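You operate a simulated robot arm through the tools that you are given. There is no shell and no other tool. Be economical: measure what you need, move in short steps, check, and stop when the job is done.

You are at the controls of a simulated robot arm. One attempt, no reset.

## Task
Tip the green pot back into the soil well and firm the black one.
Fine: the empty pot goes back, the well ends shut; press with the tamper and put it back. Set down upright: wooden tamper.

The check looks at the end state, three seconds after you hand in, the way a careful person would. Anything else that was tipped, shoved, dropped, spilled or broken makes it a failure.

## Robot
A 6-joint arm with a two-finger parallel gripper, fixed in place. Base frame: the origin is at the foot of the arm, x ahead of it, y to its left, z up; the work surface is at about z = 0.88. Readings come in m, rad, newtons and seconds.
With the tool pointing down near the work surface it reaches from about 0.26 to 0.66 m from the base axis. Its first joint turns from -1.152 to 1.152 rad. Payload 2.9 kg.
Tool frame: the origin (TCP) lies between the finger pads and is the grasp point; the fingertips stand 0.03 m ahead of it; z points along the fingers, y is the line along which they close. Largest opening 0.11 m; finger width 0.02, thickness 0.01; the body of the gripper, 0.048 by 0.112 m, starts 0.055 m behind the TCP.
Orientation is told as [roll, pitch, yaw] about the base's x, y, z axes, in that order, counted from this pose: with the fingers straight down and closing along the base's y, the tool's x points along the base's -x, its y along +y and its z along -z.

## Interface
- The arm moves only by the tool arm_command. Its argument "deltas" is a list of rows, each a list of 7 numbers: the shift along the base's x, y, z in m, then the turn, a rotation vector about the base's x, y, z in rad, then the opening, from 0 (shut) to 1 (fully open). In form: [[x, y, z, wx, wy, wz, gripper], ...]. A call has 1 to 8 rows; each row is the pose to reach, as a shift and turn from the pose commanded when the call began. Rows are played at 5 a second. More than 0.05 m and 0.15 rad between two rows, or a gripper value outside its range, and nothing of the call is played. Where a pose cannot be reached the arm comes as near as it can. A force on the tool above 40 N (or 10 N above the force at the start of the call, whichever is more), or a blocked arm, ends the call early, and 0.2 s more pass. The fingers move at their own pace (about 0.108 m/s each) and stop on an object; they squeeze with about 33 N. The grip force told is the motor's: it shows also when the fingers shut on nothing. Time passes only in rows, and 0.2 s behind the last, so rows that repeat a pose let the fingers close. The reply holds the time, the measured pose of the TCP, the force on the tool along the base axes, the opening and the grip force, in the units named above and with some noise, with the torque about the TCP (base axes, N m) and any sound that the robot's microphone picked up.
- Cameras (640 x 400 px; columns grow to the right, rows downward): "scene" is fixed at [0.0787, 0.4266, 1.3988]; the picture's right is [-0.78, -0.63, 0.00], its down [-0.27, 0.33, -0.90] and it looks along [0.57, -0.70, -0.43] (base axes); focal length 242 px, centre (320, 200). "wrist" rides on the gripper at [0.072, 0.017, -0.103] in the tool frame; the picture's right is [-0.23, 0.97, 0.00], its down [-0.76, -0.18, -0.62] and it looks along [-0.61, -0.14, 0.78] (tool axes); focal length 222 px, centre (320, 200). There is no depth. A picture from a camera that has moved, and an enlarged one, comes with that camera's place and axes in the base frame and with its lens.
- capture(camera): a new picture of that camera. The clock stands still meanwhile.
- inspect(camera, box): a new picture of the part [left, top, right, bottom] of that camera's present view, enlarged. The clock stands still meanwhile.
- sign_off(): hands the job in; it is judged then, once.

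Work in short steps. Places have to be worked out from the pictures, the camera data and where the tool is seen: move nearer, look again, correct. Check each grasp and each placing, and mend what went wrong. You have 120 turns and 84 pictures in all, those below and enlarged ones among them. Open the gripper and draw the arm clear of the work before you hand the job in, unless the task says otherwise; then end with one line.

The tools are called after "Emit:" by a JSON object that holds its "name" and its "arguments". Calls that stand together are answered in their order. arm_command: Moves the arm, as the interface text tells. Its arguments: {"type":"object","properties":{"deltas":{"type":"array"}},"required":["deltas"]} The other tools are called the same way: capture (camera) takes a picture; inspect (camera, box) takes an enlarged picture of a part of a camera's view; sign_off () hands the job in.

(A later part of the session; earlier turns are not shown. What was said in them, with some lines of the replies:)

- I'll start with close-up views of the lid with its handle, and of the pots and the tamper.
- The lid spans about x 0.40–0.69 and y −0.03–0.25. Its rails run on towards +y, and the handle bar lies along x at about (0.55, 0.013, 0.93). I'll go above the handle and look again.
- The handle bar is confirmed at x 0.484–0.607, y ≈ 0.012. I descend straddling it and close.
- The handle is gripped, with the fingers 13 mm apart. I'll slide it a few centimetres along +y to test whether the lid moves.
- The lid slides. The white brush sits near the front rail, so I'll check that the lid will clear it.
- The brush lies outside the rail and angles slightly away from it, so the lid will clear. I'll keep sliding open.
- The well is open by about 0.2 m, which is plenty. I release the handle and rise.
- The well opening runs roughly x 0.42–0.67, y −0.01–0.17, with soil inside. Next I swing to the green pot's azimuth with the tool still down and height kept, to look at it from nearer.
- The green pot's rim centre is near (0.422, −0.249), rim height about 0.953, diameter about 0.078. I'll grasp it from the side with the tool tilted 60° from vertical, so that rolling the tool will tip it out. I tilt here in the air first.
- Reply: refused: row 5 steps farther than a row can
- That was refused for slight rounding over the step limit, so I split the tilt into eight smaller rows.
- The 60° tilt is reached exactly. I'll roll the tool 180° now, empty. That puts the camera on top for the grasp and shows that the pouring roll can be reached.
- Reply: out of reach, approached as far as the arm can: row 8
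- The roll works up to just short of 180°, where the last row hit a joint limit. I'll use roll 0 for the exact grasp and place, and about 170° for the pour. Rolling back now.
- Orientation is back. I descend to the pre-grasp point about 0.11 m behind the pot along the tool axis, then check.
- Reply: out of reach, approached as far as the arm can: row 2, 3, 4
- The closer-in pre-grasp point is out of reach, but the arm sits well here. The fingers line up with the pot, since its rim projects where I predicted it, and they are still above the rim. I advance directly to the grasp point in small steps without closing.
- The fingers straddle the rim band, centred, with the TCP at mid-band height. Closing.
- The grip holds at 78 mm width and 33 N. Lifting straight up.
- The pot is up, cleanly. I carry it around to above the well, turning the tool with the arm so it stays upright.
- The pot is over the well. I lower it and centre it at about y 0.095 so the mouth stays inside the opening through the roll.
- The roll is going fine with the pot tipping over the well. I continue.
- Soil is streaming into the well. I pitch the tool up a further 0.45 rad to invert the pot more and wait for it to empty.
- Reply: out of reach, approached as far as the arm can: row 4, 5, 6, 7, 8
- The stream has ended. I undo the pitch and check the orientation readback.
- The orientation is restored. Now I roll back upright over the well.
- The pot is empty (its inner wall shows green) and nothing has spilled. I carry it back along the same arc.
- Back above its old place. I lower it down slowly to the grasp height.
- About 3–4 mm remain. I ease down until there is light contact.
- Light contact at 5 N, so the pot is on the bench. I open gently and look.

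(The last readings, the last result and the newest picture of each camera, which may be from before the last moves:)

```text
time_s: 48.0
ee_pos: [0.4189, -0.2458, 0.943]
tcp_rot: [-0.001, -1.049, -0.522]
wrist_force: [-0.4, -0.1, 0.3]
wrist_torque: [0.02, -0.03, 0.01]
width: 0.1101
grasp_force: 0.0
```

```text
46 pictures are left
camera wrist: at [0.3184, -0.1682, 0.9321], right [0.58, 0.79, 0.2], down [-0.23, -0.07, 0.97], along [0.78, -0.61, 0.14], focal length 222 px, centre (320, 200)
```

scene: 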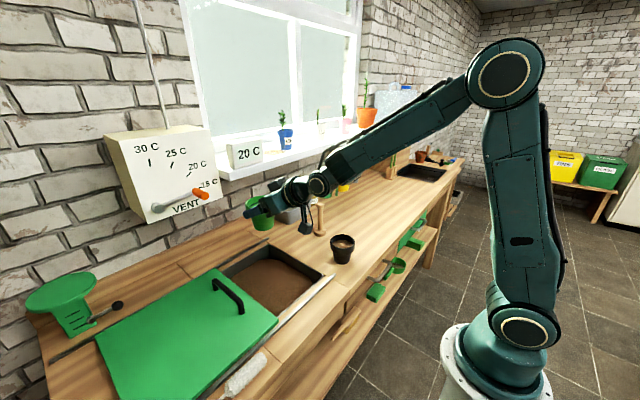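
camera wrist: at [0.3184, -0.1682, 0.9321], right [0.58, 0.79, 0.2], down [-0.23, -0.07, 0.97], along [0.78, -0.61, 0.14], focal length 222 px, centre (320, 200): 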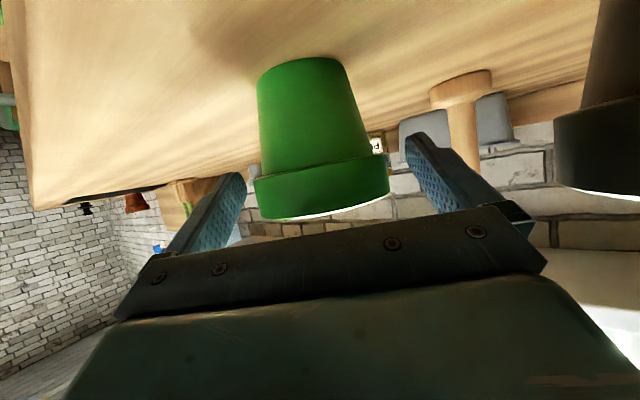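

The pot stands upright and free. I back out along the approach path and rise.

Emit:
{"name": "arm_command", "arguments": {"deltas": [[-0.014, 0.006, 0.015, 0, 0, 0, 1], [-0.027, 0.012, 0.03, 0, 0, 0, 1], [-0.041, 0.019, 0.045, 0, 0, 0, 1], [-0.052, 0.024, 0.06, 0, 0, 0, 1], [-0.052, 0.024, 0.1, 0, 0, 0, 1], [-0.052, 0.024, 0.145, 0, 0, 0, 1], [-0.052, 0.024, 0.19, 0, 0, 0, 1], [-0.052, 0.024, 0.22, 0, 0, 0, 1]]}}

Emit:
{"name": "arm_command", "arguments": {"deltas": [[0, 0, 0, 0.0651, 0.1137, 0, 1], [0, 0, 0, 0.1302, 0.2274, 0, 1], [0, 0, 0, 0.1953, 0.3411, 0, 1], [0, 0, 0, 0.2604, 0.4548, 0, 1], [0, 0, 0, 0.3255, 0.5685, 0, 1], [0, 0, 0, 0.3906, 0.6822, 0, 1], [0, 0, 0, 0.4557, 0.7959, 0, 1], [0, 0, 0, 0.5208, 0.9096, 0, 1]]}}

Emit:
{"name": "capture", "arguments": {"camera": "wrist"}}

Emit:
{"name": "inspect", "arguments": {"camera": "scene", "box": [220, 170, 400, 310]}}

```text
time_s: 49.8
ee_pos: [0.3674, -0.2213, 1.1633]
tcp_rot: [-0.001, -1.05, -0.524]
wrist_force: [0.1, -0.4, -0.4]
wrist_torque: [-0.02, -0.01, 0.03]
width: 0.1102
grasp_force: 0.1
```

```text
time_s: 51.6
ee_pos: [0.3669, -0.2214, 1.1626]
tcp_rot: [-0.004, 0.003, -0.522]
wrist_force: [0.5, 0.5, -0.2]
wrist_torque: [-0.03, -0.02, -0.03]
width: 0.1101
grasp_force: 0.1
```

```text
45 pictures are left
camera wrist: at [0.3124, -0.1702, 1.2665], right [0.68, 0.73, 0.0], down [0.57, -0.53, 0.62], along [0.45, -0.43, -0.78], focal length 222 px, centre (320, 200)
```

wrist: 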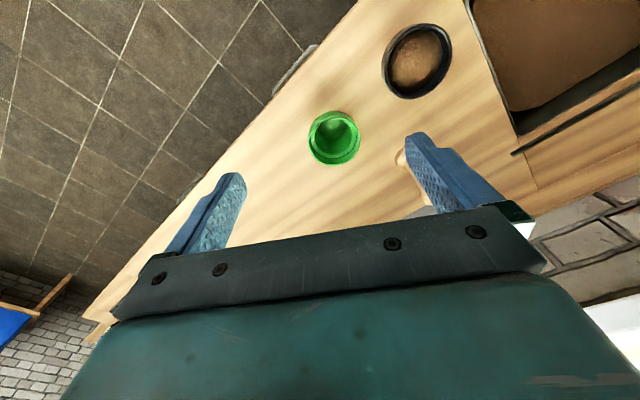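

```text
2.86 times, centred on (310, 240) of scene
camera zoom: at [0.0787, 0.4267, 1.3988], right [-0.78, -0.63, 0.0], down [-0.27, 0.33, -0.9], along [0.57, -0.7, -0.43], focal length 692 px, centre (349, 86)
```

zoom: 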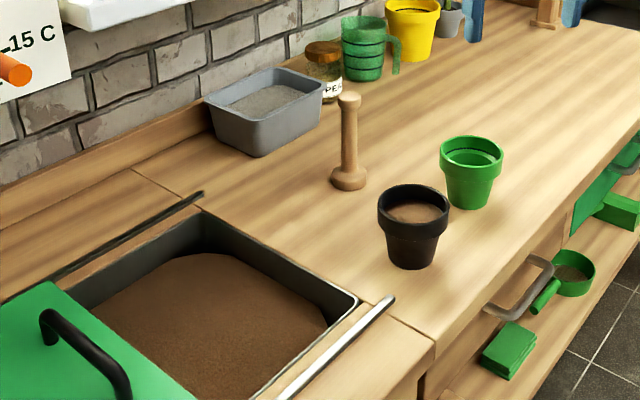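

The green pot is empty and back in place, with no spill. Next is the tamper near (0.567, −0.175). I move above it and look.

Emit:
{"name": "arm_command", "arguments": {"deltas": [[0.04, 0.0093, 0, 0, 0, 0.044, 1], [0.08, 0.0186, 0, 0, 0, 0.088, 1], [0.12, 0.028, 0, 0, 0, 0.132, 1], [0.16, 0.0372, -0.02, 0, 0, 0.176, 1], [0.2, 0.0465, -0.04, 0, 0, 0.22, 1]]}}

Emit:
{"name": "capture", "arguments": {"camera": "wrist"}}

Emit:
{"name": "inspect", "arguments": {"camera": "scene", "box": [260, 140, 380, 260]}}

```text
time_s: 52.8
ee_pos: [0.5665, -0.1774, 1.1223]
tcp_rot: [-0.002, -0.002, -0.302]
wrist_force: [0.8, 0.8, -0.6]
wrist_torque: [-0.01, -0.02, -0.01]
width: 0.1102
grasp_force: 0.0
```

```text
43 pictures are left
camera wrist: at [0.5015, -0.1384, 1.2259], right [0.51, 0.86, 0.0], down [0.67, -0.39, 0.62], along [0.54, -0.32, -0.78], focal length 222 px, centre (320, 200)
```

wrist: 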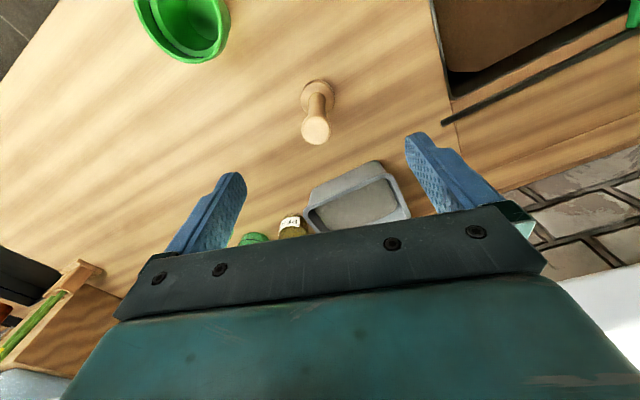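

```text
3.33 times, centred on (320, 200) of scene
camera zoom: at [0.0786, 0.4267, 1.3988], right [-0.78, -0.63, 0.0], down [-0.27, 0.33, -0.9], along [0.57, -0.7, -0.43], focal length 807 px, centre (320, 200)
```

zoom: 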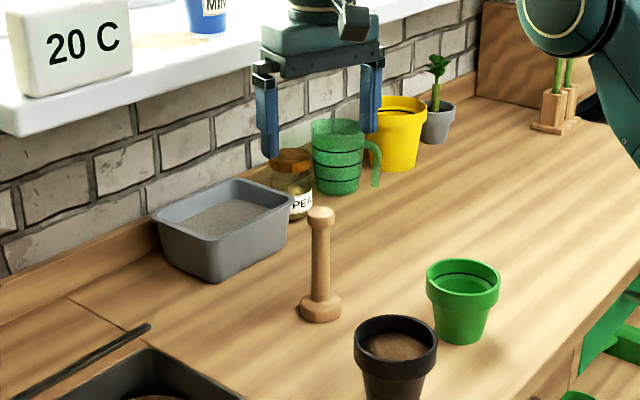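

The tamper stands at about (0.571, −0.184) with its top near 1.012. I descend around the shaft, then close.

Emit:
{"name": "arm_command", "arguments": {"deltas": [[0.0045, -0.007, -0.04, 0, 0, 0, 1], [0.0045, -0.007, -0.08, 0, 0, 0, 1], [0.0045, -0.007, -0.12, 0, 0, 0, 1], [0.0045, -0.007, -0.152, 0, 0, 0, 1]]}}

Emit:
{"name": "capture", "arguments": {"camera": "wrist"}}

Emit:
{"name": "inspect", "arguments": {"camera": "scene", "box": [260, 140, 380, 260]}}

```text
time_s: 53.8
ee_pos: [0.572, -0.182, 0.9707]
tcp_rot: [-0.001, -0.002, -0.297]
wrist_force: [-1.2, 0.1, 0.8]
wrist_torque: [-0.04, -0.01, -0.06]
width: 0.1098
grasp_force: 0.0
```

```text
41 pictures are left
camera wrist: at [0.5075, -0.1436, 1.0742], right [0.51, 0.86, 0.0], down [0.67, -0.39, 0.62], along [0.54, -0.32, -0.78], focal length 222 px, centre (320, 200)
```

wrist: 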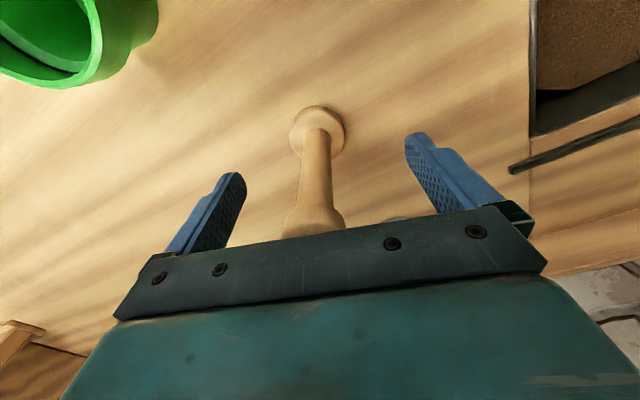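

```text
3.33 times, centred on (320, 200) of scene
camera zoom: at [0.0787, 0.4266, 1.3988], right [-0.78, -0.63, 0.0], down [-0.27, 0.33, -0.9], along [0.57, -0.7, -0.43], focal length 807 px, centre (320, 200)
```

zoom: 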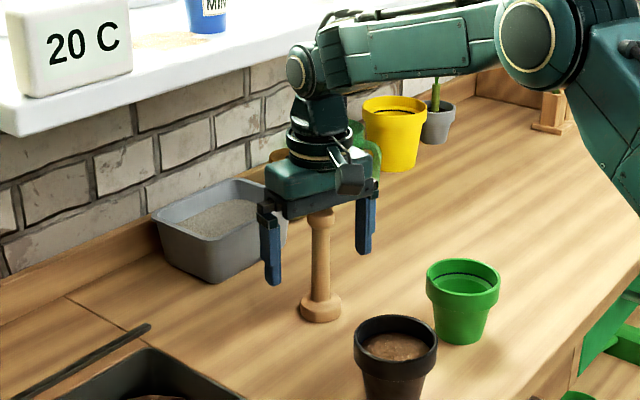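

The shaft is centred between the fingers. Closing.

Emit:
{"name": "arm_command", "arguments": {"deltas": [[0, 0, 0, 0, 0, 0, 0.6], [0, 0, 0, 0, 0, 0, 0.35], [0, 0, 0, 0, 0, 0, 0.2], [0, 0, 0, 0, 0, 0, 0], [0, 0, 0, 0, 0, 0, 0]]}}

Emit:
{"name": "inspect", "arguments": {"camera": "scene", "box": [260, 140, 380, 260]}}

```text
time_s: 55.0
ee_pos: [0.5722, -0.1819, 0.971]
tcp_rot: [-0.005, 0.0, -0.3]
wrist_force: [-0.1, -0.6, -0.3]
wrist_torque: [0.0, 0.0, 0.02]
width: 0.0279
grasp_force: 33.0
```

```text
3.33 times, centred on (320, 200) of scene
camera zoom: at [0.0787, 0.4266, 1.3988], right [-0.78, -0.63, 0.0], down [-0.27, 0.33, -0.9], along [0.57, -0.7, -0.43], focal length 807 px, centre (320, 200)
```

zoom: 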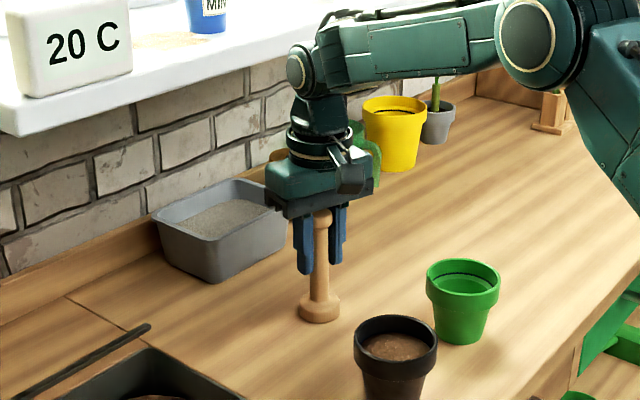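

Gripped at 28 mm, and the tamper has stayed upright. I lift and carry it towards the black pot, stopping well above it.

Emit:
{"name": "arm_command", "arguments": {"deltas": [[0, 0, 0.02, 0, 0, 0, 0], [0, 0, 0.06, 0, 0, 0, 0], [0, 0, 0.1, 0, 0, 0, 0], [-0.03, 0.014, 0.13, 0, 0, 0, 0], [-0.07, 0.032, 0.14, 0, 0, 0, 0], [-0.11, 0.05, 0.14, 0, 0, 0, 0], [-0.152, 0.069, 0.14, 0, 0, 0, 0]]}}

Emit:
{"name": "inspect", "arguments": {"camera": "scene", "box": [280, 160, 400, 280]}}

Emit:
{"name": "capture", "arguments": {"camera": "wrist"}}

```text
time_s: 56.6
ee_pos: [0.4193, -0.1134, 1.1127]
tcp_rot: [-0.003, -0.003, -0.302]
wrist_force: [-0.8, 0.2, -1.2]
wrist_torque: [0.02, -0.06, -0.01]
width: 0.0276
grasp_force: 32.6
```

```text
3.33 times, centred on (340, 220) of scene
camera zoom: at [0.0787, 0.4266, 1.3988], right [-0.78, -0.63, 0.0], down [-0.27, 0.33, -0.9], along [0.57, -0.7, -0.43], focal length 807 px, centre (253, 133)
```

zoom: 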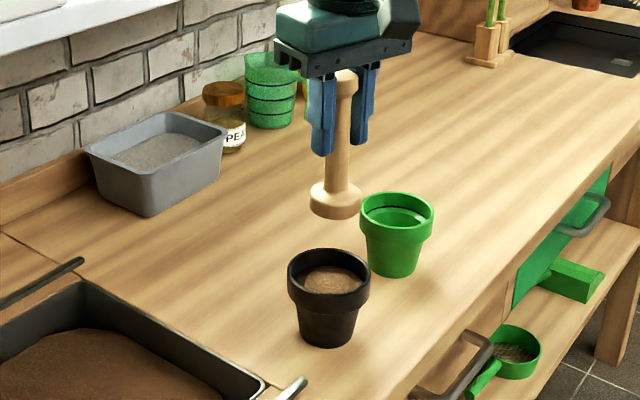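

```text
37 pictures are left
camera wrist: at [0.3545, -0.0749, 1.2148], right [0.51, 0.86, 0.0], down [0.67, -0.39, 0.62], along [0.54, -0.32, -0.78], focal length 222 px, centre (320, 200)
```

wrist: 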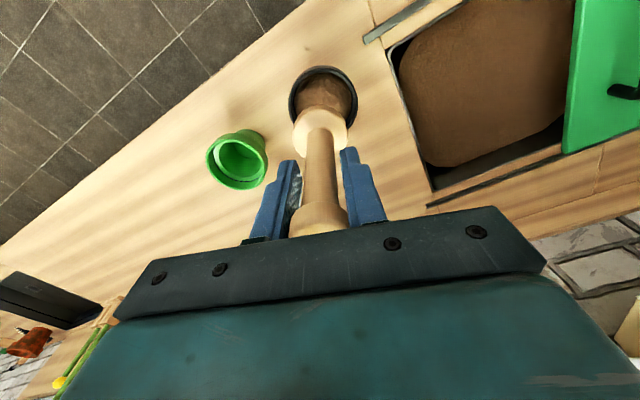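

Both views put the black pot's centre near (0.421, −0.112). I lower the tamper to just above the rim and check alignment.

Emit:
{"name": "arm_command", "arguments": {"deltas": [[0.001, 0.001, -0.025, 0, 0, 0, 0], [0.0015, 0.0015, -0.05, 0, 0, 0, 0]]}}

Emit:
{"name": "inspect", "arguments": {"camera": "scene", "box": [310, 200, 380, 270]}}

Emit:
{"name": "inspect", "arguments": {"camera": "wrist", "box": [260, 40, 380, 180]}}

```text
time_s: 57.2
ee_pos: [0.4204, -0.1139, 1.06]
tcp_rot: [-0.002, -0.001, -0.3]
wrist_force: [-0.9, -0.3, -0.1]
wrist_torque: [0.0, -0.03, -0.01]
width: 0.0278
grasp_force: 33.4
```

```text
5.71 times, centred on (345, 235) of scene
camera zoom: at [0.0787, 0.4266, 1.3988], right [-0.78, -0.63, 0.0], down [-0.27, 0.33, -0.9], along [0.57, -0.7, -0.43], focal length 1384 px, centre (177, 0)
```

zoom: 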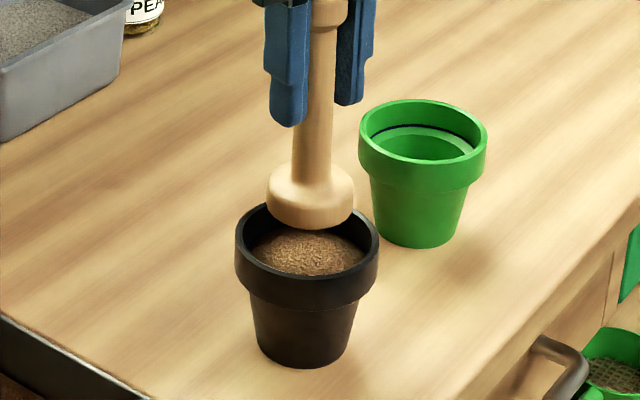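

```text
2.86 times, centred on (320, 110) of wrist
camera zoom: at [0.3564, -0.0743, 1.1637], right [0.51, 0.86, 0.0], down [0.67, -0.39, 0.62], along [0.54, -0.32, -0.78], focal length 635 px, centre (320, 457)
```

zoom: 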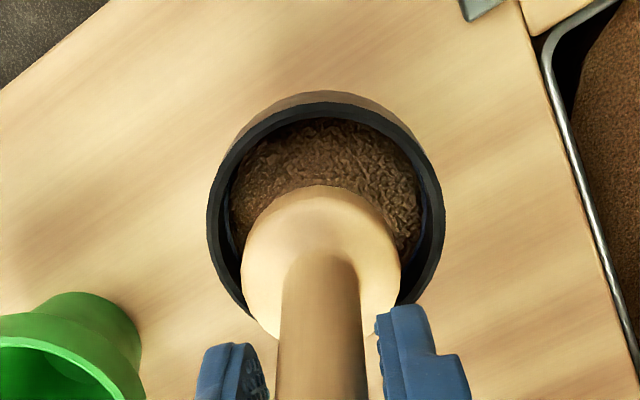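

The tamper needs a few millimetres towards the camera (−x, +y) to sit centred. I correct that and lower to just inside the rim.

Emit:
{"name": "arm_command", "arguments": {"deltas": [[-0.003, 0.005, 0, 0, 0, 0, 0], [-0.003, 0.005, -0.008, 0, 0, 0, 0]]}}

Emit:
{"name": "inspect", "arguments": {"camera": "scene", "box": [310, 200, 380, 270]}}

Emit:
{"name": "inspect", "arguments": {"camera": "wrist", "box": [260, 40, 380, 180]}}

```text
time_s: 57.8
ee_pos: [0.419, -0.1076, 1.052]
tcp_rot: [-0.003, 0.001, -0.3]
wrist_force: [-0.6, -0.9, -0.8]
wrist_torque: [-0.02, 0.06, -0.01]
width: 0.0277
grasp_force: 33.6
```

```text
5.71 times, centred on (345, 235) of scene
camera zoom: at [0.0787, 0.4266, 1.3988], right [-0.78, -0.63, 0.0], down [-0.27, 0.33, -0.9], along [0.57, -0.7, -0.43], focal length 1384 px, centre (177, 0)
```

zoom: 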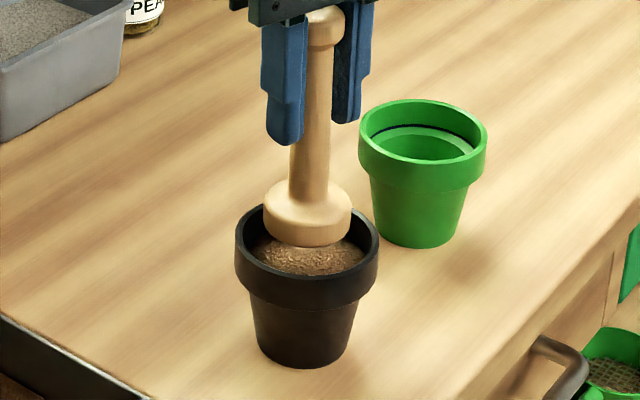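

```text
2.86 times, centred on (320, 110) of wrist
camera zoom: at [0.3545, -0.0691, 1.1559], right [0.51, 0.86, 0.0], down [0.68, -0.39, 0.62], along [0.54, -0.32, -0.78], focal length 635 px, centre (320, 457)
```

zoom: 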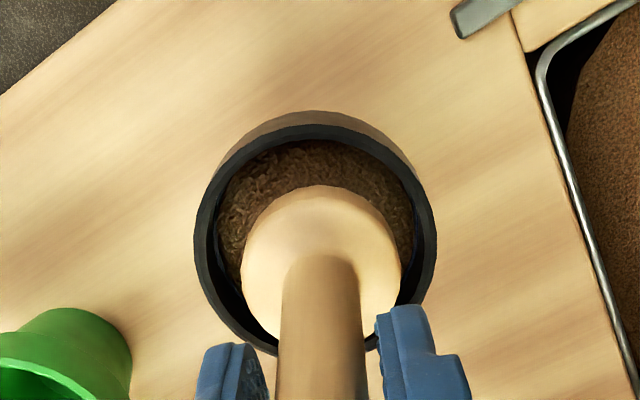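

The base is well centred now. I lower in small steps to find the soil.

Emit:
{"name": "arm_command", "arguments": {"deltas": [[-0.001, -0.001, -0.003, 0, 0, 0, 0], [-0.001, -0.001, -0.006, 0, 0, 0, 0], [-0.001, -0.001, -0.009, 0, 0, 0, 0], [-0.001, -0.001, -0.012, 0, 0, 0, 0], [-0.001, -0.001, -0.014, 0, 0, 0, 0], [-0.001, -0.001, -0.016, 0, 0, 0, 0]]}}

Emit:
{"name": "inspect", "arguments": {"camera": "scene", "box": [310, 200, 380, 270]}}

```text
time_s: 59.2
ee_pos: [0.4169, -0.1078, 1.0373]
tcp_rot: [-0.003, 0.0, -0.3]
wrist_force: [0.0, -0.1, -0.4]
wrist_torque: [0.01, 0.0, 0.07]
width: 0.0278
grasp_force: 33.1
```

```text
5.71 times, centred on (345, 235) of scene
camera zoom: at [0.0787, 0.4266, 1.3988], right [-0.78, -0.63, 0.0], down [-0.27, 0.33, -0.9], along [0.57, -0.7, -0.43], focal length 1384 px, centre (177, 0)
```

zoom: 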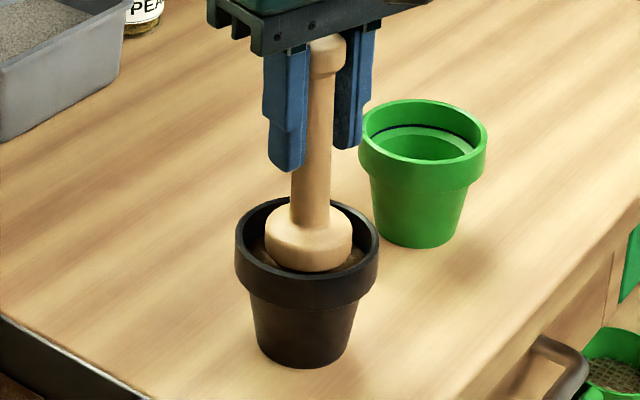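

Inside the rim, centred, with no contact yet. I keep going down gently.

Emit:
{"name": "arm_command", "arguments": {"deltas": [[0, 0, -0.002, 0, 0, 0, 0], [0, 0, -0.004, 0, 0, 0, 0], [0, 0, -0.006, 0, 0, 0, 0], [0, 0, -0.008, 0, 0, 0, 0]]}}

```text
time_s: 60.2
ee_pos: [0.417, -0.1073, 1.0297]
tcp_rot: [-0.001, 0.0, -0.299]
wrist_force: [0.3, 0.4, 0.2]
wrist_torque: [-0.01, 0.03, -0.03]
width: 0.0277
grasp_force: 33.3
```

Emit:
{"name": "arm_command", "arguments": {"deltas": [[0, 0, -0.002, 0, 0, 0, 0], [0, 0, -0.004, 0, 0, 0, 0], [0, 0, -0.006, 0, 0, 0, 0], [0, 0, -0.008, 0, 0, 0, 0]]}}

Emit:
{"name": "inspect", "arguments": {"camera": "scene", "box": [310, 200, 380, 270]}}

```text
time_s: 61.2
ee_pos: [0.4176, -0.1076, 1.0204]
tcp_rot: [-0.002, -0.002, -0.302]
wrist_force: [-1.1, 1.9, 0.6]
wrist_torque: [-0.02, 0.01, 0.02]
width: 0.0276
grasp_force: 32.3
```

```text
5.71 times, centred on (345, 235) of scene
camera zoom: at [0.0787, 0.4266, 1.3988], right [-0.78, -0.63, 0.0], down [-0.27, 0.33, -0.9], along [0.57, -0.7, -0.43], focal length 1384 px, centre (177, 0)
```

zoom: 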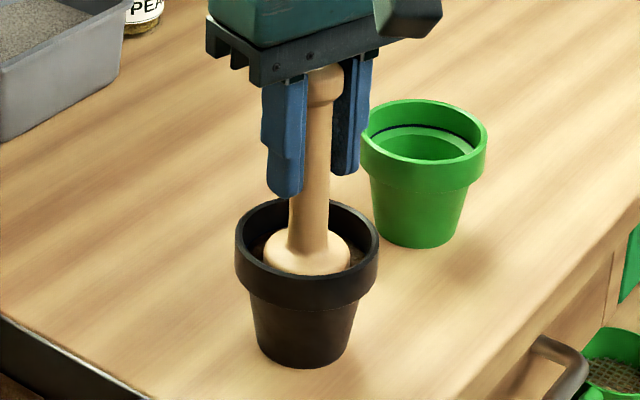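

Emit:
{"name": "arm_command", "arguments": {"deltas": [[0, 0, -0.0015, 0, 0, 0, 0], [0, 0, -0.003, 0, 0, 0, 0], [0, 0, -0.0045, 0, 0, 0, 0]]}}

```text
time_s: 62.0
ee_pos: [0.4179, -0.1078, 1.0162]
tcp_rot: [-0.002, -0.002, -0.301]
wrist_force: [0.7, 0.3, 3.9]
wrist_torque: [0.0, -0.02, -0.02]
width: 0.0279
grasp_force: 33.3
```

Contact begins, about 4 N upward. I press further in small increments to firm the soil.

Emit:
{"name": "arm_command", "arguments": {"deltas": [[0, 0, -0.0015, 0, 0, 0, 0], [0, 0, -0.003, 0, 0, 0, 0], [0, 0, -0.0045, 0, 0, 0, 0], [0, 0, -0.0045, 0, 0, 0, 0]]}}

```text
time_s: 63.0
ee_pos: [0.418, -0.1081, 1.012]
tcp_rot: [-0.004, -0.002, -0.3]
wrist_force: [0.3, 0.0, 9.2]
wrist_torque: [-0.04, -0.06, -0.01]
width: 0.0274
grasp_force: 33.2
```

Emit:
{"name": "arm_command", "arguments": {"deltas": [[0, 0, -0.002, 0, 0, 0, 0], [0, 0, -0.004, 0, 0, 0, 0], [0, 0, -0.006, 0, 0, 0, 0], [0, 0, -0.006, 0, 0, 0, 0]]}}

Emit:
{"name": "inspect", "arguments": {"camera": "scene", "box": [310, 200, 380, 270]}}

```text
time_s: 64.0
ee_pos: [0.4177, -0.108, 1.007]
tcp_rot: [-0.002, -0.003, -0.3]
wrist_force: [0.0, -1.7, 17.5]
wrist_torque: [-0.05, -0.06, -0.02]
width: 0.0278
grasp_force: 33.4
```

```text
5.71 times, centred on (345, 235) of scene
camera zoom: at [0.0784, 0.4267, 1.3988], right [-0.78, -0.63, 0.0], down [-0.27, 0.33, -0.9], along [0.57, -0.7, -0.43], focal length 1384 px, centre (177, 0)
```

zoom: 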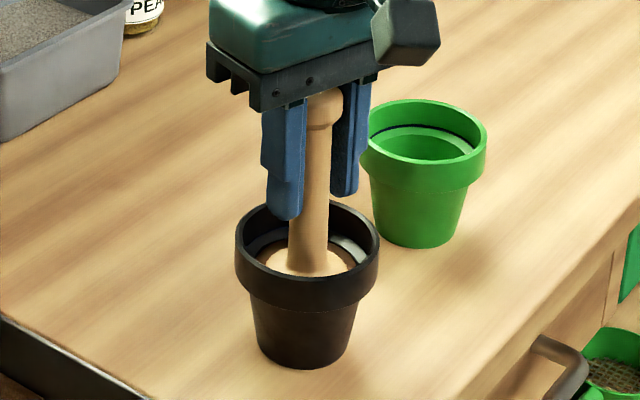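

The soil compresses steadily at 17 N, and the tamper is straight and not slipping. I press a bit more, to about 28 N, and hold.

Emit:
{"name": "arm_command", "arguments": {"deltas": [[0, 0, -0.002, 0, 0, 0, 0], [0, 0, -0.004, 0, 0, 0, 0], [0, 0, -0.005, 0, 0, 0, 0], [0, 0, -0.005, 0, 0, 0, 0], [0, 0, -0.005, 0, 0, 0, 0]]}}

```text
time_s: 65.2
ee_pos: [0.418, -0.1082, 1.0012]
tcp_rot: [-0.002, -0.004, -0.301]
wrist_force: [0.1, -0.7, 20.4]
wrist_torque: [-0.03, -0.1, 0.02]
width: 0.0276
grasp_force: 32.7
```

Emit:
{"name": "inspect", "arguments": {"camera": "scene", "box": [310, 200, 380, 270]}}

Emit:
{"name": "inspect", "arguments": {"camera": "wrist", "box": [240, 40, 400, 240]}}

```text
5.71 times, centred on (345, 235) of scene
camera zoom: at [0.0784, 0.4267, 1.3988], right [-0.78, -0.63, 0.0], down [-0.27, 0.33, -0.9], along [0.57, -0.7, -0.43], focal length 1384 px, centre (177, 0)
```

zoom: 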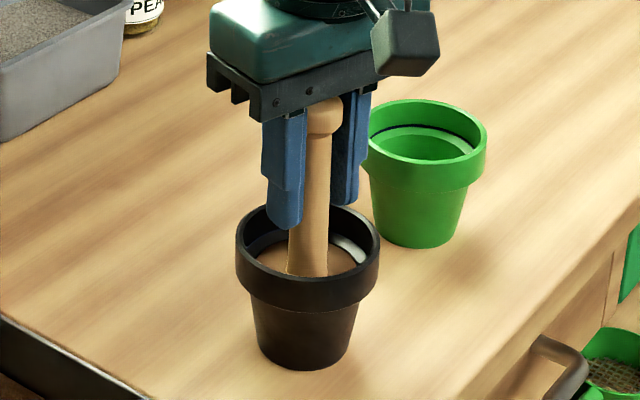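

```text
2.00 times, centred on (320, 140) of wrist
camera zoom: at [0.3528, -0.0699, 1.1041], right [0.51, 0.86, 0.0], down [0.67, -0.39, 0.62], along [0.54, -0.32, -0.78], focal length 444 px, centre (320, 320)
```

zoom: 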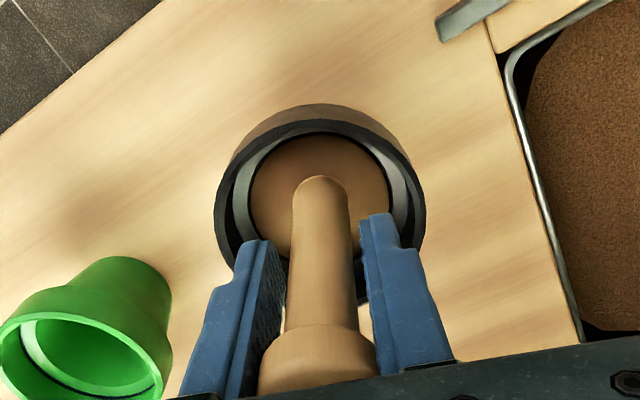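

The soil now looks smooth and firmed. I lift the tamper straight out.

Emit:
{"name": "arm_command", "arguments": {"deltas": [[0, 0, 0, 0, 0, 0, 0], [0, 0, 0.01, 0, 0, 0, 0], [0, 0, 0.025, 0, 0, 0, 0], [0, 0, 0.05, 0, 0, 0, 0], [0, 0, 0.08, 0, 0, 0, 0], [0, 0, 0.115, 0, 0, 0, 0]]}}

Emit:
{"name": "inspect", "arguments": {"camera": "scene", "box": [290, 180, 390, 280]}}

```text
time_s: 66.6
ee_pos: [0.4165, -0.1062, 1.1173]
tcp_rot: [-0.003, -0.001, -0.302]
wrist_force: [-0.4, -1.4, -0.2]
wrist_torque: [0.01, 0.0, -0.01]
width: 0.0279
grasp_force: 33.3
```

```text
4.00 times, centred on (340, 230) of scene
camera zoom: at [0.0787, 0.4267, 1.3988], right [-0.78, -0.63, 0.0], down [-0.27, 0.33, -0.9], along [0.57, -0.7, -0.43], focal length 969 px, centre (240, 80)
```

zoom: 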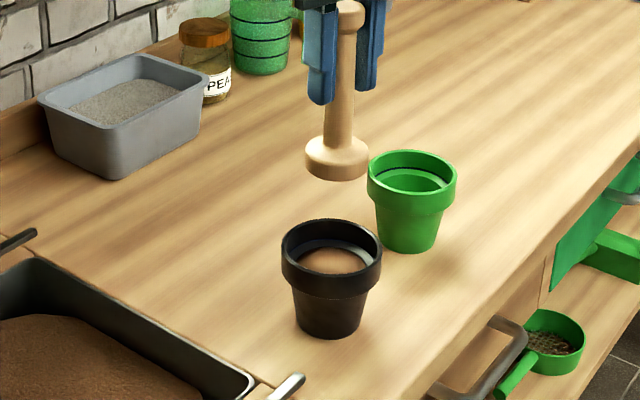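

The soil in the black pot is firm, flat and lower, and the pot is undisturbed. I return the tamper to its old spot.

Emit:
{"name": "arm_command", "arguments": {"deltas": [[0.04, -0.019, 0, 0, 0, 0, 0], [0.08, -0.038, 0, 0, 0, 0, 0], [0.12, -0.057, 0, 0, 0, 0, 0], [0.155, -0.075, 0, 0, 0, 0, 0], [0.155, -0.075, -0.04, 0, 0, 0, 0], [0.155, -0.075, -0.08, 0, 0, 0, 0], [0.155, -0.075, -0.115, 0, 0, 0, 0], [0.155, -0.075, -0.135, 0, 0, 0, 0]]}}

Emit:
{"name": "inspect", "arguments": {"camera": "scene", "box": [270, 160, 370, 260]}}

```text
time_s: 68.4
ee_pos: [0.5696, -0.1839, 0.9795]
tcp_rot: [-0.001, 0.001, -0.3]
wrist_force: [-0.4, 0.0, -1.0]
wrist_torque: [0.02, 0.02, 0.0]
width: 0.0277
grasp_force: 33.3
```

```text
4.00 times, centred on (320, 210) of scene
camera zoom: at [0.0787, 0.4266, 1.3988], right [-0.78, -0.63, 0.0], down [-0.27, 0.33, -0.9], along [0.57, -0.7, -0.43], focal length 969 px, centre (320, 160)
```

zoom: 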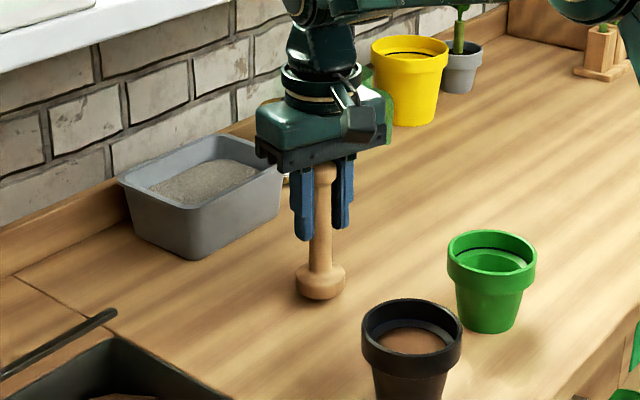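

Nearly down. I ease the last millimetres until light contact.

Emit:
{"name": "arm_command", "arguments": {"deltas": [[0, 0, -0.002, 0, 0, 0, 0], [0, 0, -0.004, 0, 0, 0, 0], [0, 0, -0.006, 0, 0, 0, 0], [0, 0, -0.0075, 0, 0, 0, 0], [0, 0, -0.009, 0, 0, 0, 0]]}}

```text
time_s: 69.6
ee_pos: [0.5732, -0.183, 0.9717]
tcp_rot: [-0.003, -0.002, -0.3]
wrist_force: [-0.5, 0.1, -0.6]
wrist_torque: [0.01, 0.03, 0.0]
width: 0.0278
grasp_force: 33.4
```

Emit:
{"name": "arm_command", "arguments": {"deltas": [[0, 0, -0.001, 0, 0, 0, 0], [0, 0, -0.002, 0, 0, 0, 0], [0, 0, -0.002, 0, 0, 0, 0]]}}

```text
time_s: 70.4
ee_pos: [0.5715, -0.1828, 0.9707]
tcp_rot: [-0.004, -0.001, -0.3]
wrist_force: [-1.0, -0.4, 0.0]
wrist_torque: [-0.01, 0.04, 0.01]
width: 0.0275
grasp_force: 33.3
```

Emit:
{"name": "arm_command", "arguments": {"deltas": [[0, 0, -0.001, 0, 0, 0, 0], [0, 0, -0.002, 0, 0, 0, 0], [0, 0, -0.003, 0, 0, 0, 0]]}}

Emit:
{"name": "inspect", "arguments": {"camera": "scene", "box": [290, 180, 350, 250]}}

```text
time_s: 71.2
ee_pos: [0.5735, -0.1833, 0.9706]
tcp_rot: [-0.004, -0.007, -0.299]
wrist_force: [-4.2, 1.5, 23.4]
wrist_torque: [0.11, 0.24, 0.08]
width: 0.0274
grasp_force: 33.3
```

```text
5.71 times, centred on (320, 215) of scene
camera zoom: at [0.0781, 0.4268, 1.3987], right [-0.78, -0.63, 0.0], down [-0.27, 0.33, -0.9], along [0.57, -0.7, -0.43], focal length 1384 px, centre (320, 114)
```

zoom: 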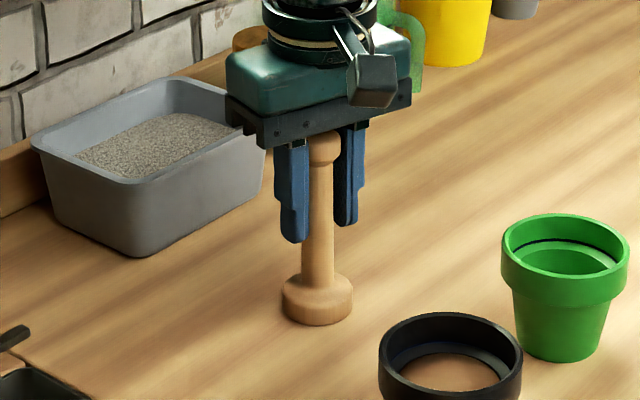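

Contact at 23 N means I'm slightly too low. I back up 2 mm, then open slowly.

Emit:
{"name": "arm_command", "arguments": {"deltas": [[0, 0, 0.001, 0, 0, 0, 0], [0, 0, 0.002, 0, 0, 0, 0], [0, 0, 0.002, 0, 0, 0, 0]]}}

Emit:
{"name": "arm_command", "arguments": {"deltas": [[0, 0, 0, 0, 0, 0, 0.3], [0, 0, 0, 0, 0, 0, 0.45], [0, 0, 0, 0, 0, 0, 0.8], [0, 0, 0, 0, 0, 0, 1], [0, 0, 0, 0, 0, 0, 1]]}}

Emit:
{"name": "inspect", "arguments": {"camera": "scene", "box": [290, 180, 350, 250]}}

```text
time_s: 72.0
ee_pos: [0.5729, -0.1822, 0.9697]
tcp_rot: [-0.004, -0.003, -0.3]
wrist_force: [5.0, -1.0, 16.3]
wrist_torque: [-0.18, -0.65, 0.02]
width: 0.0277
grasp_force: 33.5
```

```text
time_s: 73.2
ee_pos: [0.572, -0.1832, 0.9701]
tcp_rot: [-0.003, 0.0, -0.302]
wrist_force: [0.0, 0.4, 0.5]
wrist_torque: [0.01, 0.01, 0.0]
width: 0.1099
grasp_force: 0.0
```

```text
5.71 times, centred on (320, 215) of scene
camera zoom: at [0.0787, 0.4266, 1.3988], right [-0.78, -0.63, 0.0], down [-0.27, 0.33, -0.9], along [0.57, -0.7, -0.43], focal length 1384 px, centre (320, 114)
```

zoom: 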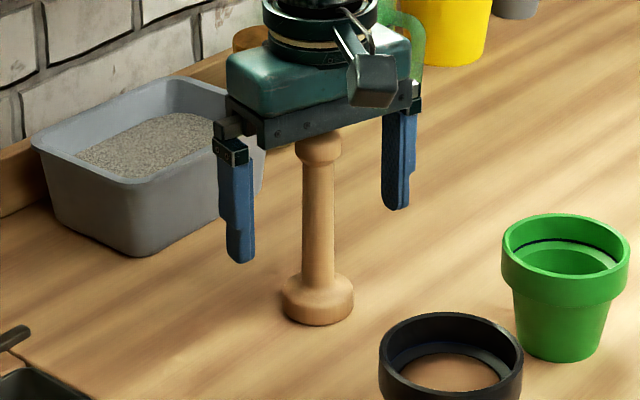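

The tamper stands upright, free, in its old place. I rise straight up, then travel to the lid handle at about (0.545, 0.222).

Emit:
{"name": "arm_command", "arguments": {"deltas": [[0, 0, 0.04, 0, 0, 0, 1], [0, 0, 0.08, 0, 0, 0, 1], [0, 0, 0.12, 0, 0, 0, 1], [0, 0.03, 0.15, 0, 0, 0.05, 1], [-0.005, 0.075, 0.15, 0, 0, 0.1, 1], [-0.01, 0.12, 0.15, 0, 0, 0.15, 1], [-0.015, 0.165, 0.15, 0, 0, 0.2, 1], [-0.02, 0.21, 0.15, 0, 0, 0.25, 1]]}}

Emit:
{"name": "arm_command", "arguments": {"deltas": [[0, 0.04, 0, 0, 0, 0.05, 1], [-0.002, 0.08, 0, 0, 0, 0.05, 1], [-0.004, 0.12, 0, 0, 0, 0.05, 1], [-0.006, 0.16, -0.02, 0, 0, 0.05, 1], [-0.007, 0.195, -0.05, 0, 0, 0.05, 0.7]]}}

Emit:
{"name": "capture", "arguments": {"camera": "wrist"}}

Emit:
{"name": "capture", "arguments": {"camera": "scene"}}

```text
time_s: 75.0
ee_pos: [0.5524, 0.0264, 1.1182]
tcp_rot: [-0.003, -0.003, -0.051]
wrist_force: [0.3, 0.8, -0.5]
wrist_torque: [0.01, 0.01, -0.01]
width: 0.1102
grasp_force: 0.0
```

```text
time_s: 76.2
ee_pos: [0.5455, 0.2227, 1.07]
tcp_rot: [-0.001, -0.002, -0.003]
wrist_force: [0.7, 0.2, 0.1]
wrist_torque: [-0.01, -0.03, -0.02]
width: 0.077
grasp_force: 0.0
```

```text
23 pictures are left
camera wrist: at [0.4725, 0.2411, 1.1718], right [0.23, 0.97, 0.0], down [0.76, -0.18, 0.62], along [0.61, -0.14, -0.78], focal length 222 px, centre (320, 200)
```

wrist: 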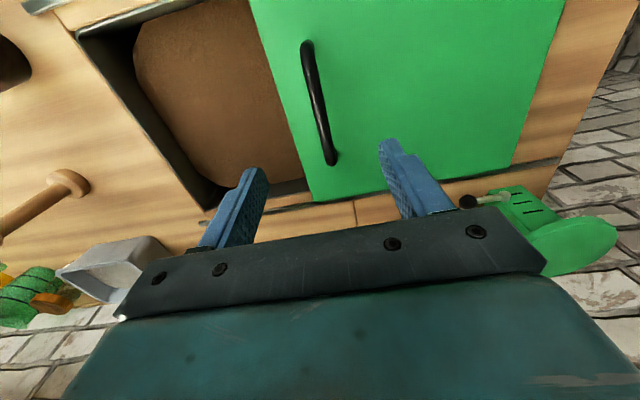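

```text
22 pictures are left
```

scene: 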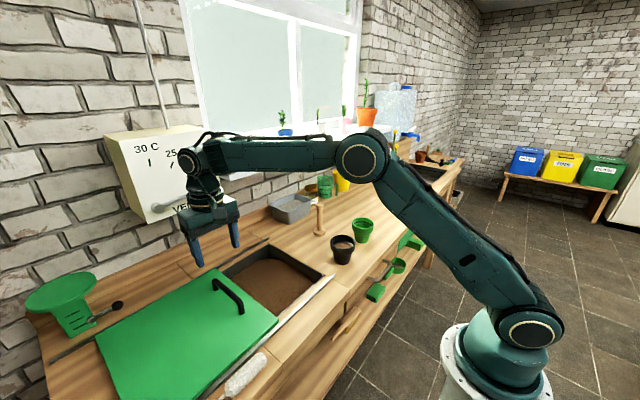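

Lined up over the handle. I descend and grip it.

Emit:
{"name": "arm_command", "arguments": {"deltas": [[0, 0, -0.04, 0, 0, 0, 0.7], [0, 0, -0.08, 0, 0, 0, 0.7], [0, 0, -0.12, 0, 0, 0, 0.7], [0, 0, -0.133, 0, 0, 0, 0.7], [0, 0, -0.133, 0, 0, 0, 0.3], [0, 0, -0.133, 0, 0, 0, 0], [0, 0, -0.133, 0, 0, 0, 0]]}}

```text
time_s: 77.8
ee_pos: [0.5464, 0.2229, 0.9351]
tcp_rot: [-0.004, 0.001, -0.002]
wrist_force: [-1.3, -0.6, -2.5]
wrist_torque: [0.01, -0.58, 0.07]
width: 0.0137
grasp_force: 45.0
```

The handle is gripped (13.7 mm). I slide it shut towards −y: 0.195 m here, then the last stretch gently.

Emit:
{"name": "arm_command", "arguments": {"deltas": [[0, -0.025, 0, 0, 0, 0, 0], [0, -0.05, 0, 0, 0, 0, 0], [0, -0.075, 0, 0, 0, 0, 0], [0, -0.1, 0, 0, 0, 0, 0], [0, -0.125, 0, 0, 0, 0, 0], [0, -0.15, 0, 0, 0, 0, 0], [0, -0.175, 0, 0, 0, 0, 0], [0, -0.195, 0, 0, 0, 0, 0]]}}

Emit:
{"name": "arm_command", "arguments": {"deltas": [[0, -0.004, 0, 0, 0, 0, 0], [0, -0.008, 0, 0, 0, 0, 0], [0, -0.012, 0, 0, 0, 0, 0], [0, -0.014, 0, 0, 0, 0, 0]]}}

Emit:
{"name": "inspect", "arguments": {"camera": "scene", "box": [170, 220, 350, 360]}}

```text
time_s: 79.6
ee_pos: [0.5455, 0.0267, 0.9369]
tcp_rot: [-0.005, 0.003, -0.003]
wrist_force: [1.2, 0.7, -25.6]
wrist_torque: [0.0, -0.49, -0.01]
width: 0.0138
grasp_force: 45.4
```

```text
time_s: 80.6
ee_pos: [0.5464, 0.0132, 0.937]
tcp_rot: [-0.003, 0.001, -0.002]
wrist_force: [-1.9, 0.4, -15.3]
wrist_torque: [0.0, 1.23, 0.07]
width: 0.0136
grasp_force: 44.5
```

```text
2.86 times, centred on (260, 290) of scene
camera zoom: at [0.0789, 0.4267, 1.3987], right [-0.78, -0.63, 0.0], down [-0.27, 0.33, -0.9], along [0.57, -0.7, -0.43], focal length 692 px, centre (491, -57)
```

zoom: 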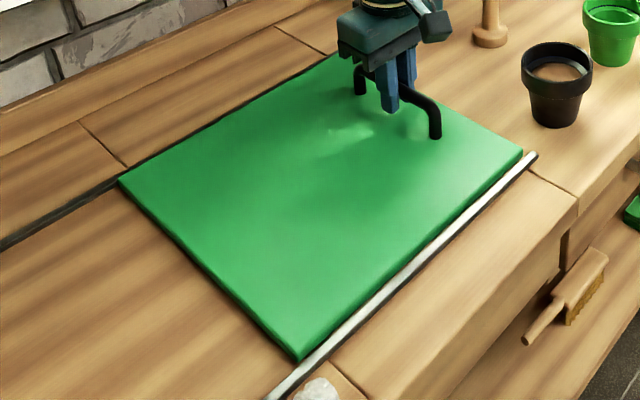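

About 3–4 mm short of its original place. I nudge it on until it reaches the stop.

Emit:
{"name": "arm_command", "arguments": {"deltas": [[0, -0.002, 0, 0, 0, 0, 0], [0, -0.004, 0, 0, 0, 0, 0], [0, -0.005, 0, 0, 0, 0, 0], [0, -0.005, 0, 0, 0, 0, 0]]}}

Emit:
{"name": "inspect", "arguments": {"camera": "scene", "box": [170, 220, 350, 360]}}

```text
time_s: 81.6
ee_pos: [0.546, 0.0107, 0.9359]
tcp_rot: [-0.001, 0.001, 0.002]
wrist_force: [0.2, 11.3, -21.2]
wrist_torque: [0.09, 0.14, -0.1]
width: 0.0135
grasp_force: 44.7
```

```text
2.86 times, centred on (260, 290) of scene
camera zoom: at [0.079, 0.427, 1.3986], right [-0.78, -0.63, 0.0], down [-0.27, 0.33, -0.9], along [0.57, -0.7, -0.43], focal length 692 px, centre (491, -57)
```

zoom: 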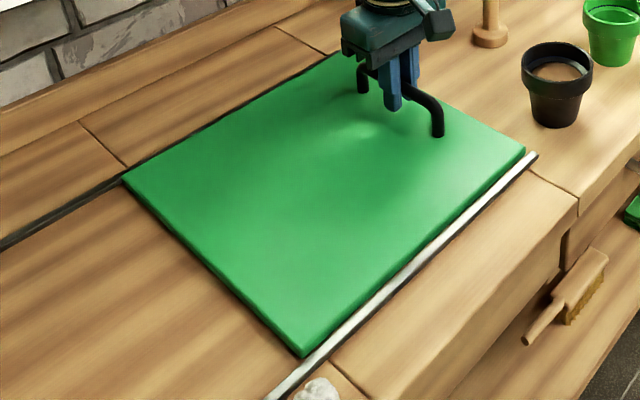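

The lid is against its stop (11 N), and its corners match the first picture. I release, rise and draw clear.

Emit:
{"name": "arm_command", "arguments": {"deltas": [[0, 0.002, 0, 0, 0, 0, 0.1], [0, 0.002, 0, 0, 0, 0, 0.6], [0, 0.002, 0, 0, 0, 0, 0.6], [0, 0.002, 0.04, 0, 0, 0, 0.6], [0, 0.002, 0.085, 0, 0, 0, 0.6], [-0.02, 0.01, 0.13, 0, 0, 0, 1], [-0.05, 0.02, 0.17, 0, 0, 0, 1], [-0.08, 0.03, 0.21, 0, 0, 0, 1]]}}

Emit:
{"name": "arm_command", "arguments": {"deltas": [[-0.02, 0.003, 0.03, 0, 0, 0, 1], [-0.05, 0.006, 0.06, 0, 0, 0, 1], [-0.08, 0.009, 0.1, 0, 0, 0, 1], [-0.08, 0.009, 0.13, 0, 0, 0, 1]]}}

Emit:
{"name": "capture", "arguments": {"camera": "scene"}}

Emit:
{"name": "inspect", "arguments": {"camera": "scene", "box": [170, 190, 410, 360]}}

Emit:
{"name": "capture", "arguments": {"camera": "wrist"}}

```text
refused: row 7 steps farther than a row can; nothing moved
```

```text
time_s: 82.6
ee_pos: [0.4647, 0.0184, 1.0686]
tcp_rot: [-0.003, 0.001, -0.003]
wrist_force: [0.0, -0.1, -0.2]
wrist_torque: [-0.03, 0.03, 0.0]
width: 0.1098
grasp_force: 0.0
```

```text
19 pictures are left
```

scene: 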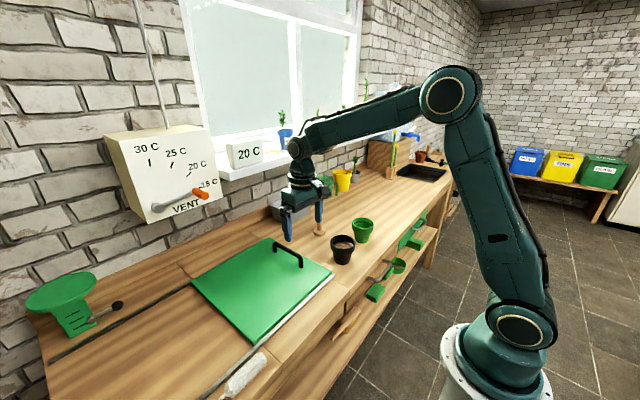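

```text
2.35 times, centred on (290, 275) of scene
camera zoom: at [0.0786, 0.4266, 1.3988], right [-0.78, -0.63, 0.0], down [-0.27, 0.33, -0.9], along [0.57, -0.7, -0.43], focal length 570 px, centre (391, 24)
```

zoom: 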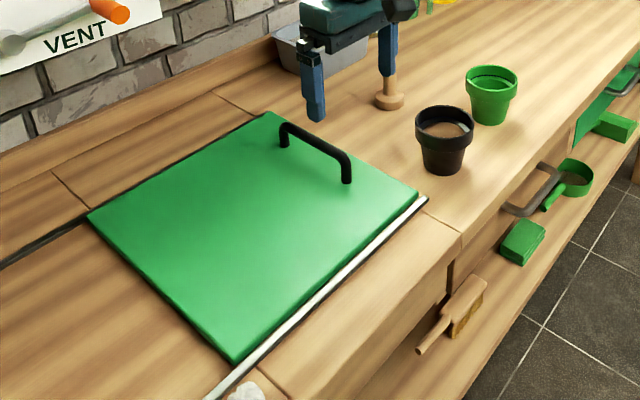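

```text
17 pictures are left
camera wrist: at [0.3919, 0.0355, 1.1713], right [0.23, 0.97, 0.0], down [0.76, -0.18, 0.62], along [0.61, -0.14, -0.78], focal length 222 px, centre (320, 200)
```

wrist: 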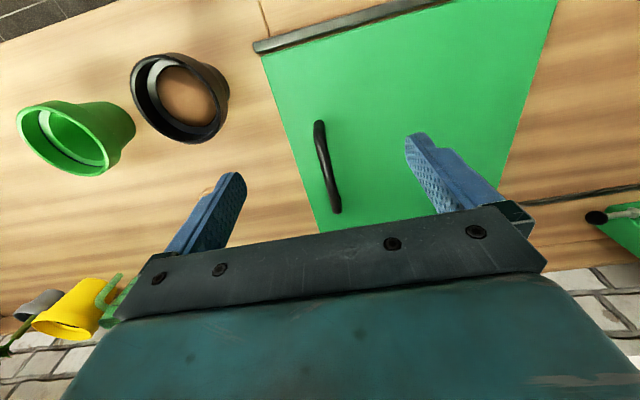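

The release row was refused and the second call ran alone, but the fingers opened freely and the lid's corners still match the start, so it is shut. I raise the arm clear and take a last look.

Emit:
{"name": "arm_command", "arguments": {"deltas": [[-0.02, 0.01, 0.04, 0, 0, 0, 1], [-0.04, 0.02, 0.08, 0, 0, 0, 1], [-0.06, 0.03, 0.12, 0, 0, 0, 1], [-0.08, 0.03, 0.16, 0, 0, 0, 1], [-0.08, 0.03, 0.2, 0, 0, 0, 1], [-0.08, 0.03, 0.21, 0, 0, 0, 1]]}}

Emit:
{"name": "inspect", "arguments": {"camera": "scene", "box": [170, 160, 410, 360]}}

```text
time_s: 84.0
ee_pos: [0.3848, 0.0479, 1.2768]
tcp_rot: [-0.002, 0.0, 0.0]
wrist_force: [0.8, 0.1, -0.5]
wrist_torque: [-0.01, 0.01, 0.0]
width: 0.1099
grasp_force: 0.0
```

```text
2.00 times, centred on (290, 260) of scene
camera zoom: at [0.0786, 0.4266, 1.3988], right [-0.78, -0.63, 0.0], down [-0.27, 0.33, -0.9], along [0.57, -0.7, -0.43], focal length 484 px, centre (380, 80)
```

zoom: 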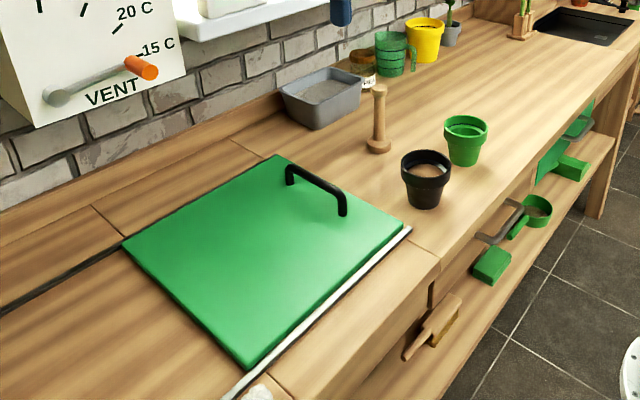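

Everything is in order: the lid is shut, the empty green pot is back, the black pot is firmed, the tamper is upright and the arm is clear. Handing in.

Emit:
{"name": "sign_off", "arguments": {}}

```text
The job is handed in.
```

I tipped the green pot's soil into the well and put the empty pot back, firmed the black pot's soil with the tamper, stood the tamper upright in its old place, and shut the well; the last pictures show nothing spilled or knocked over.
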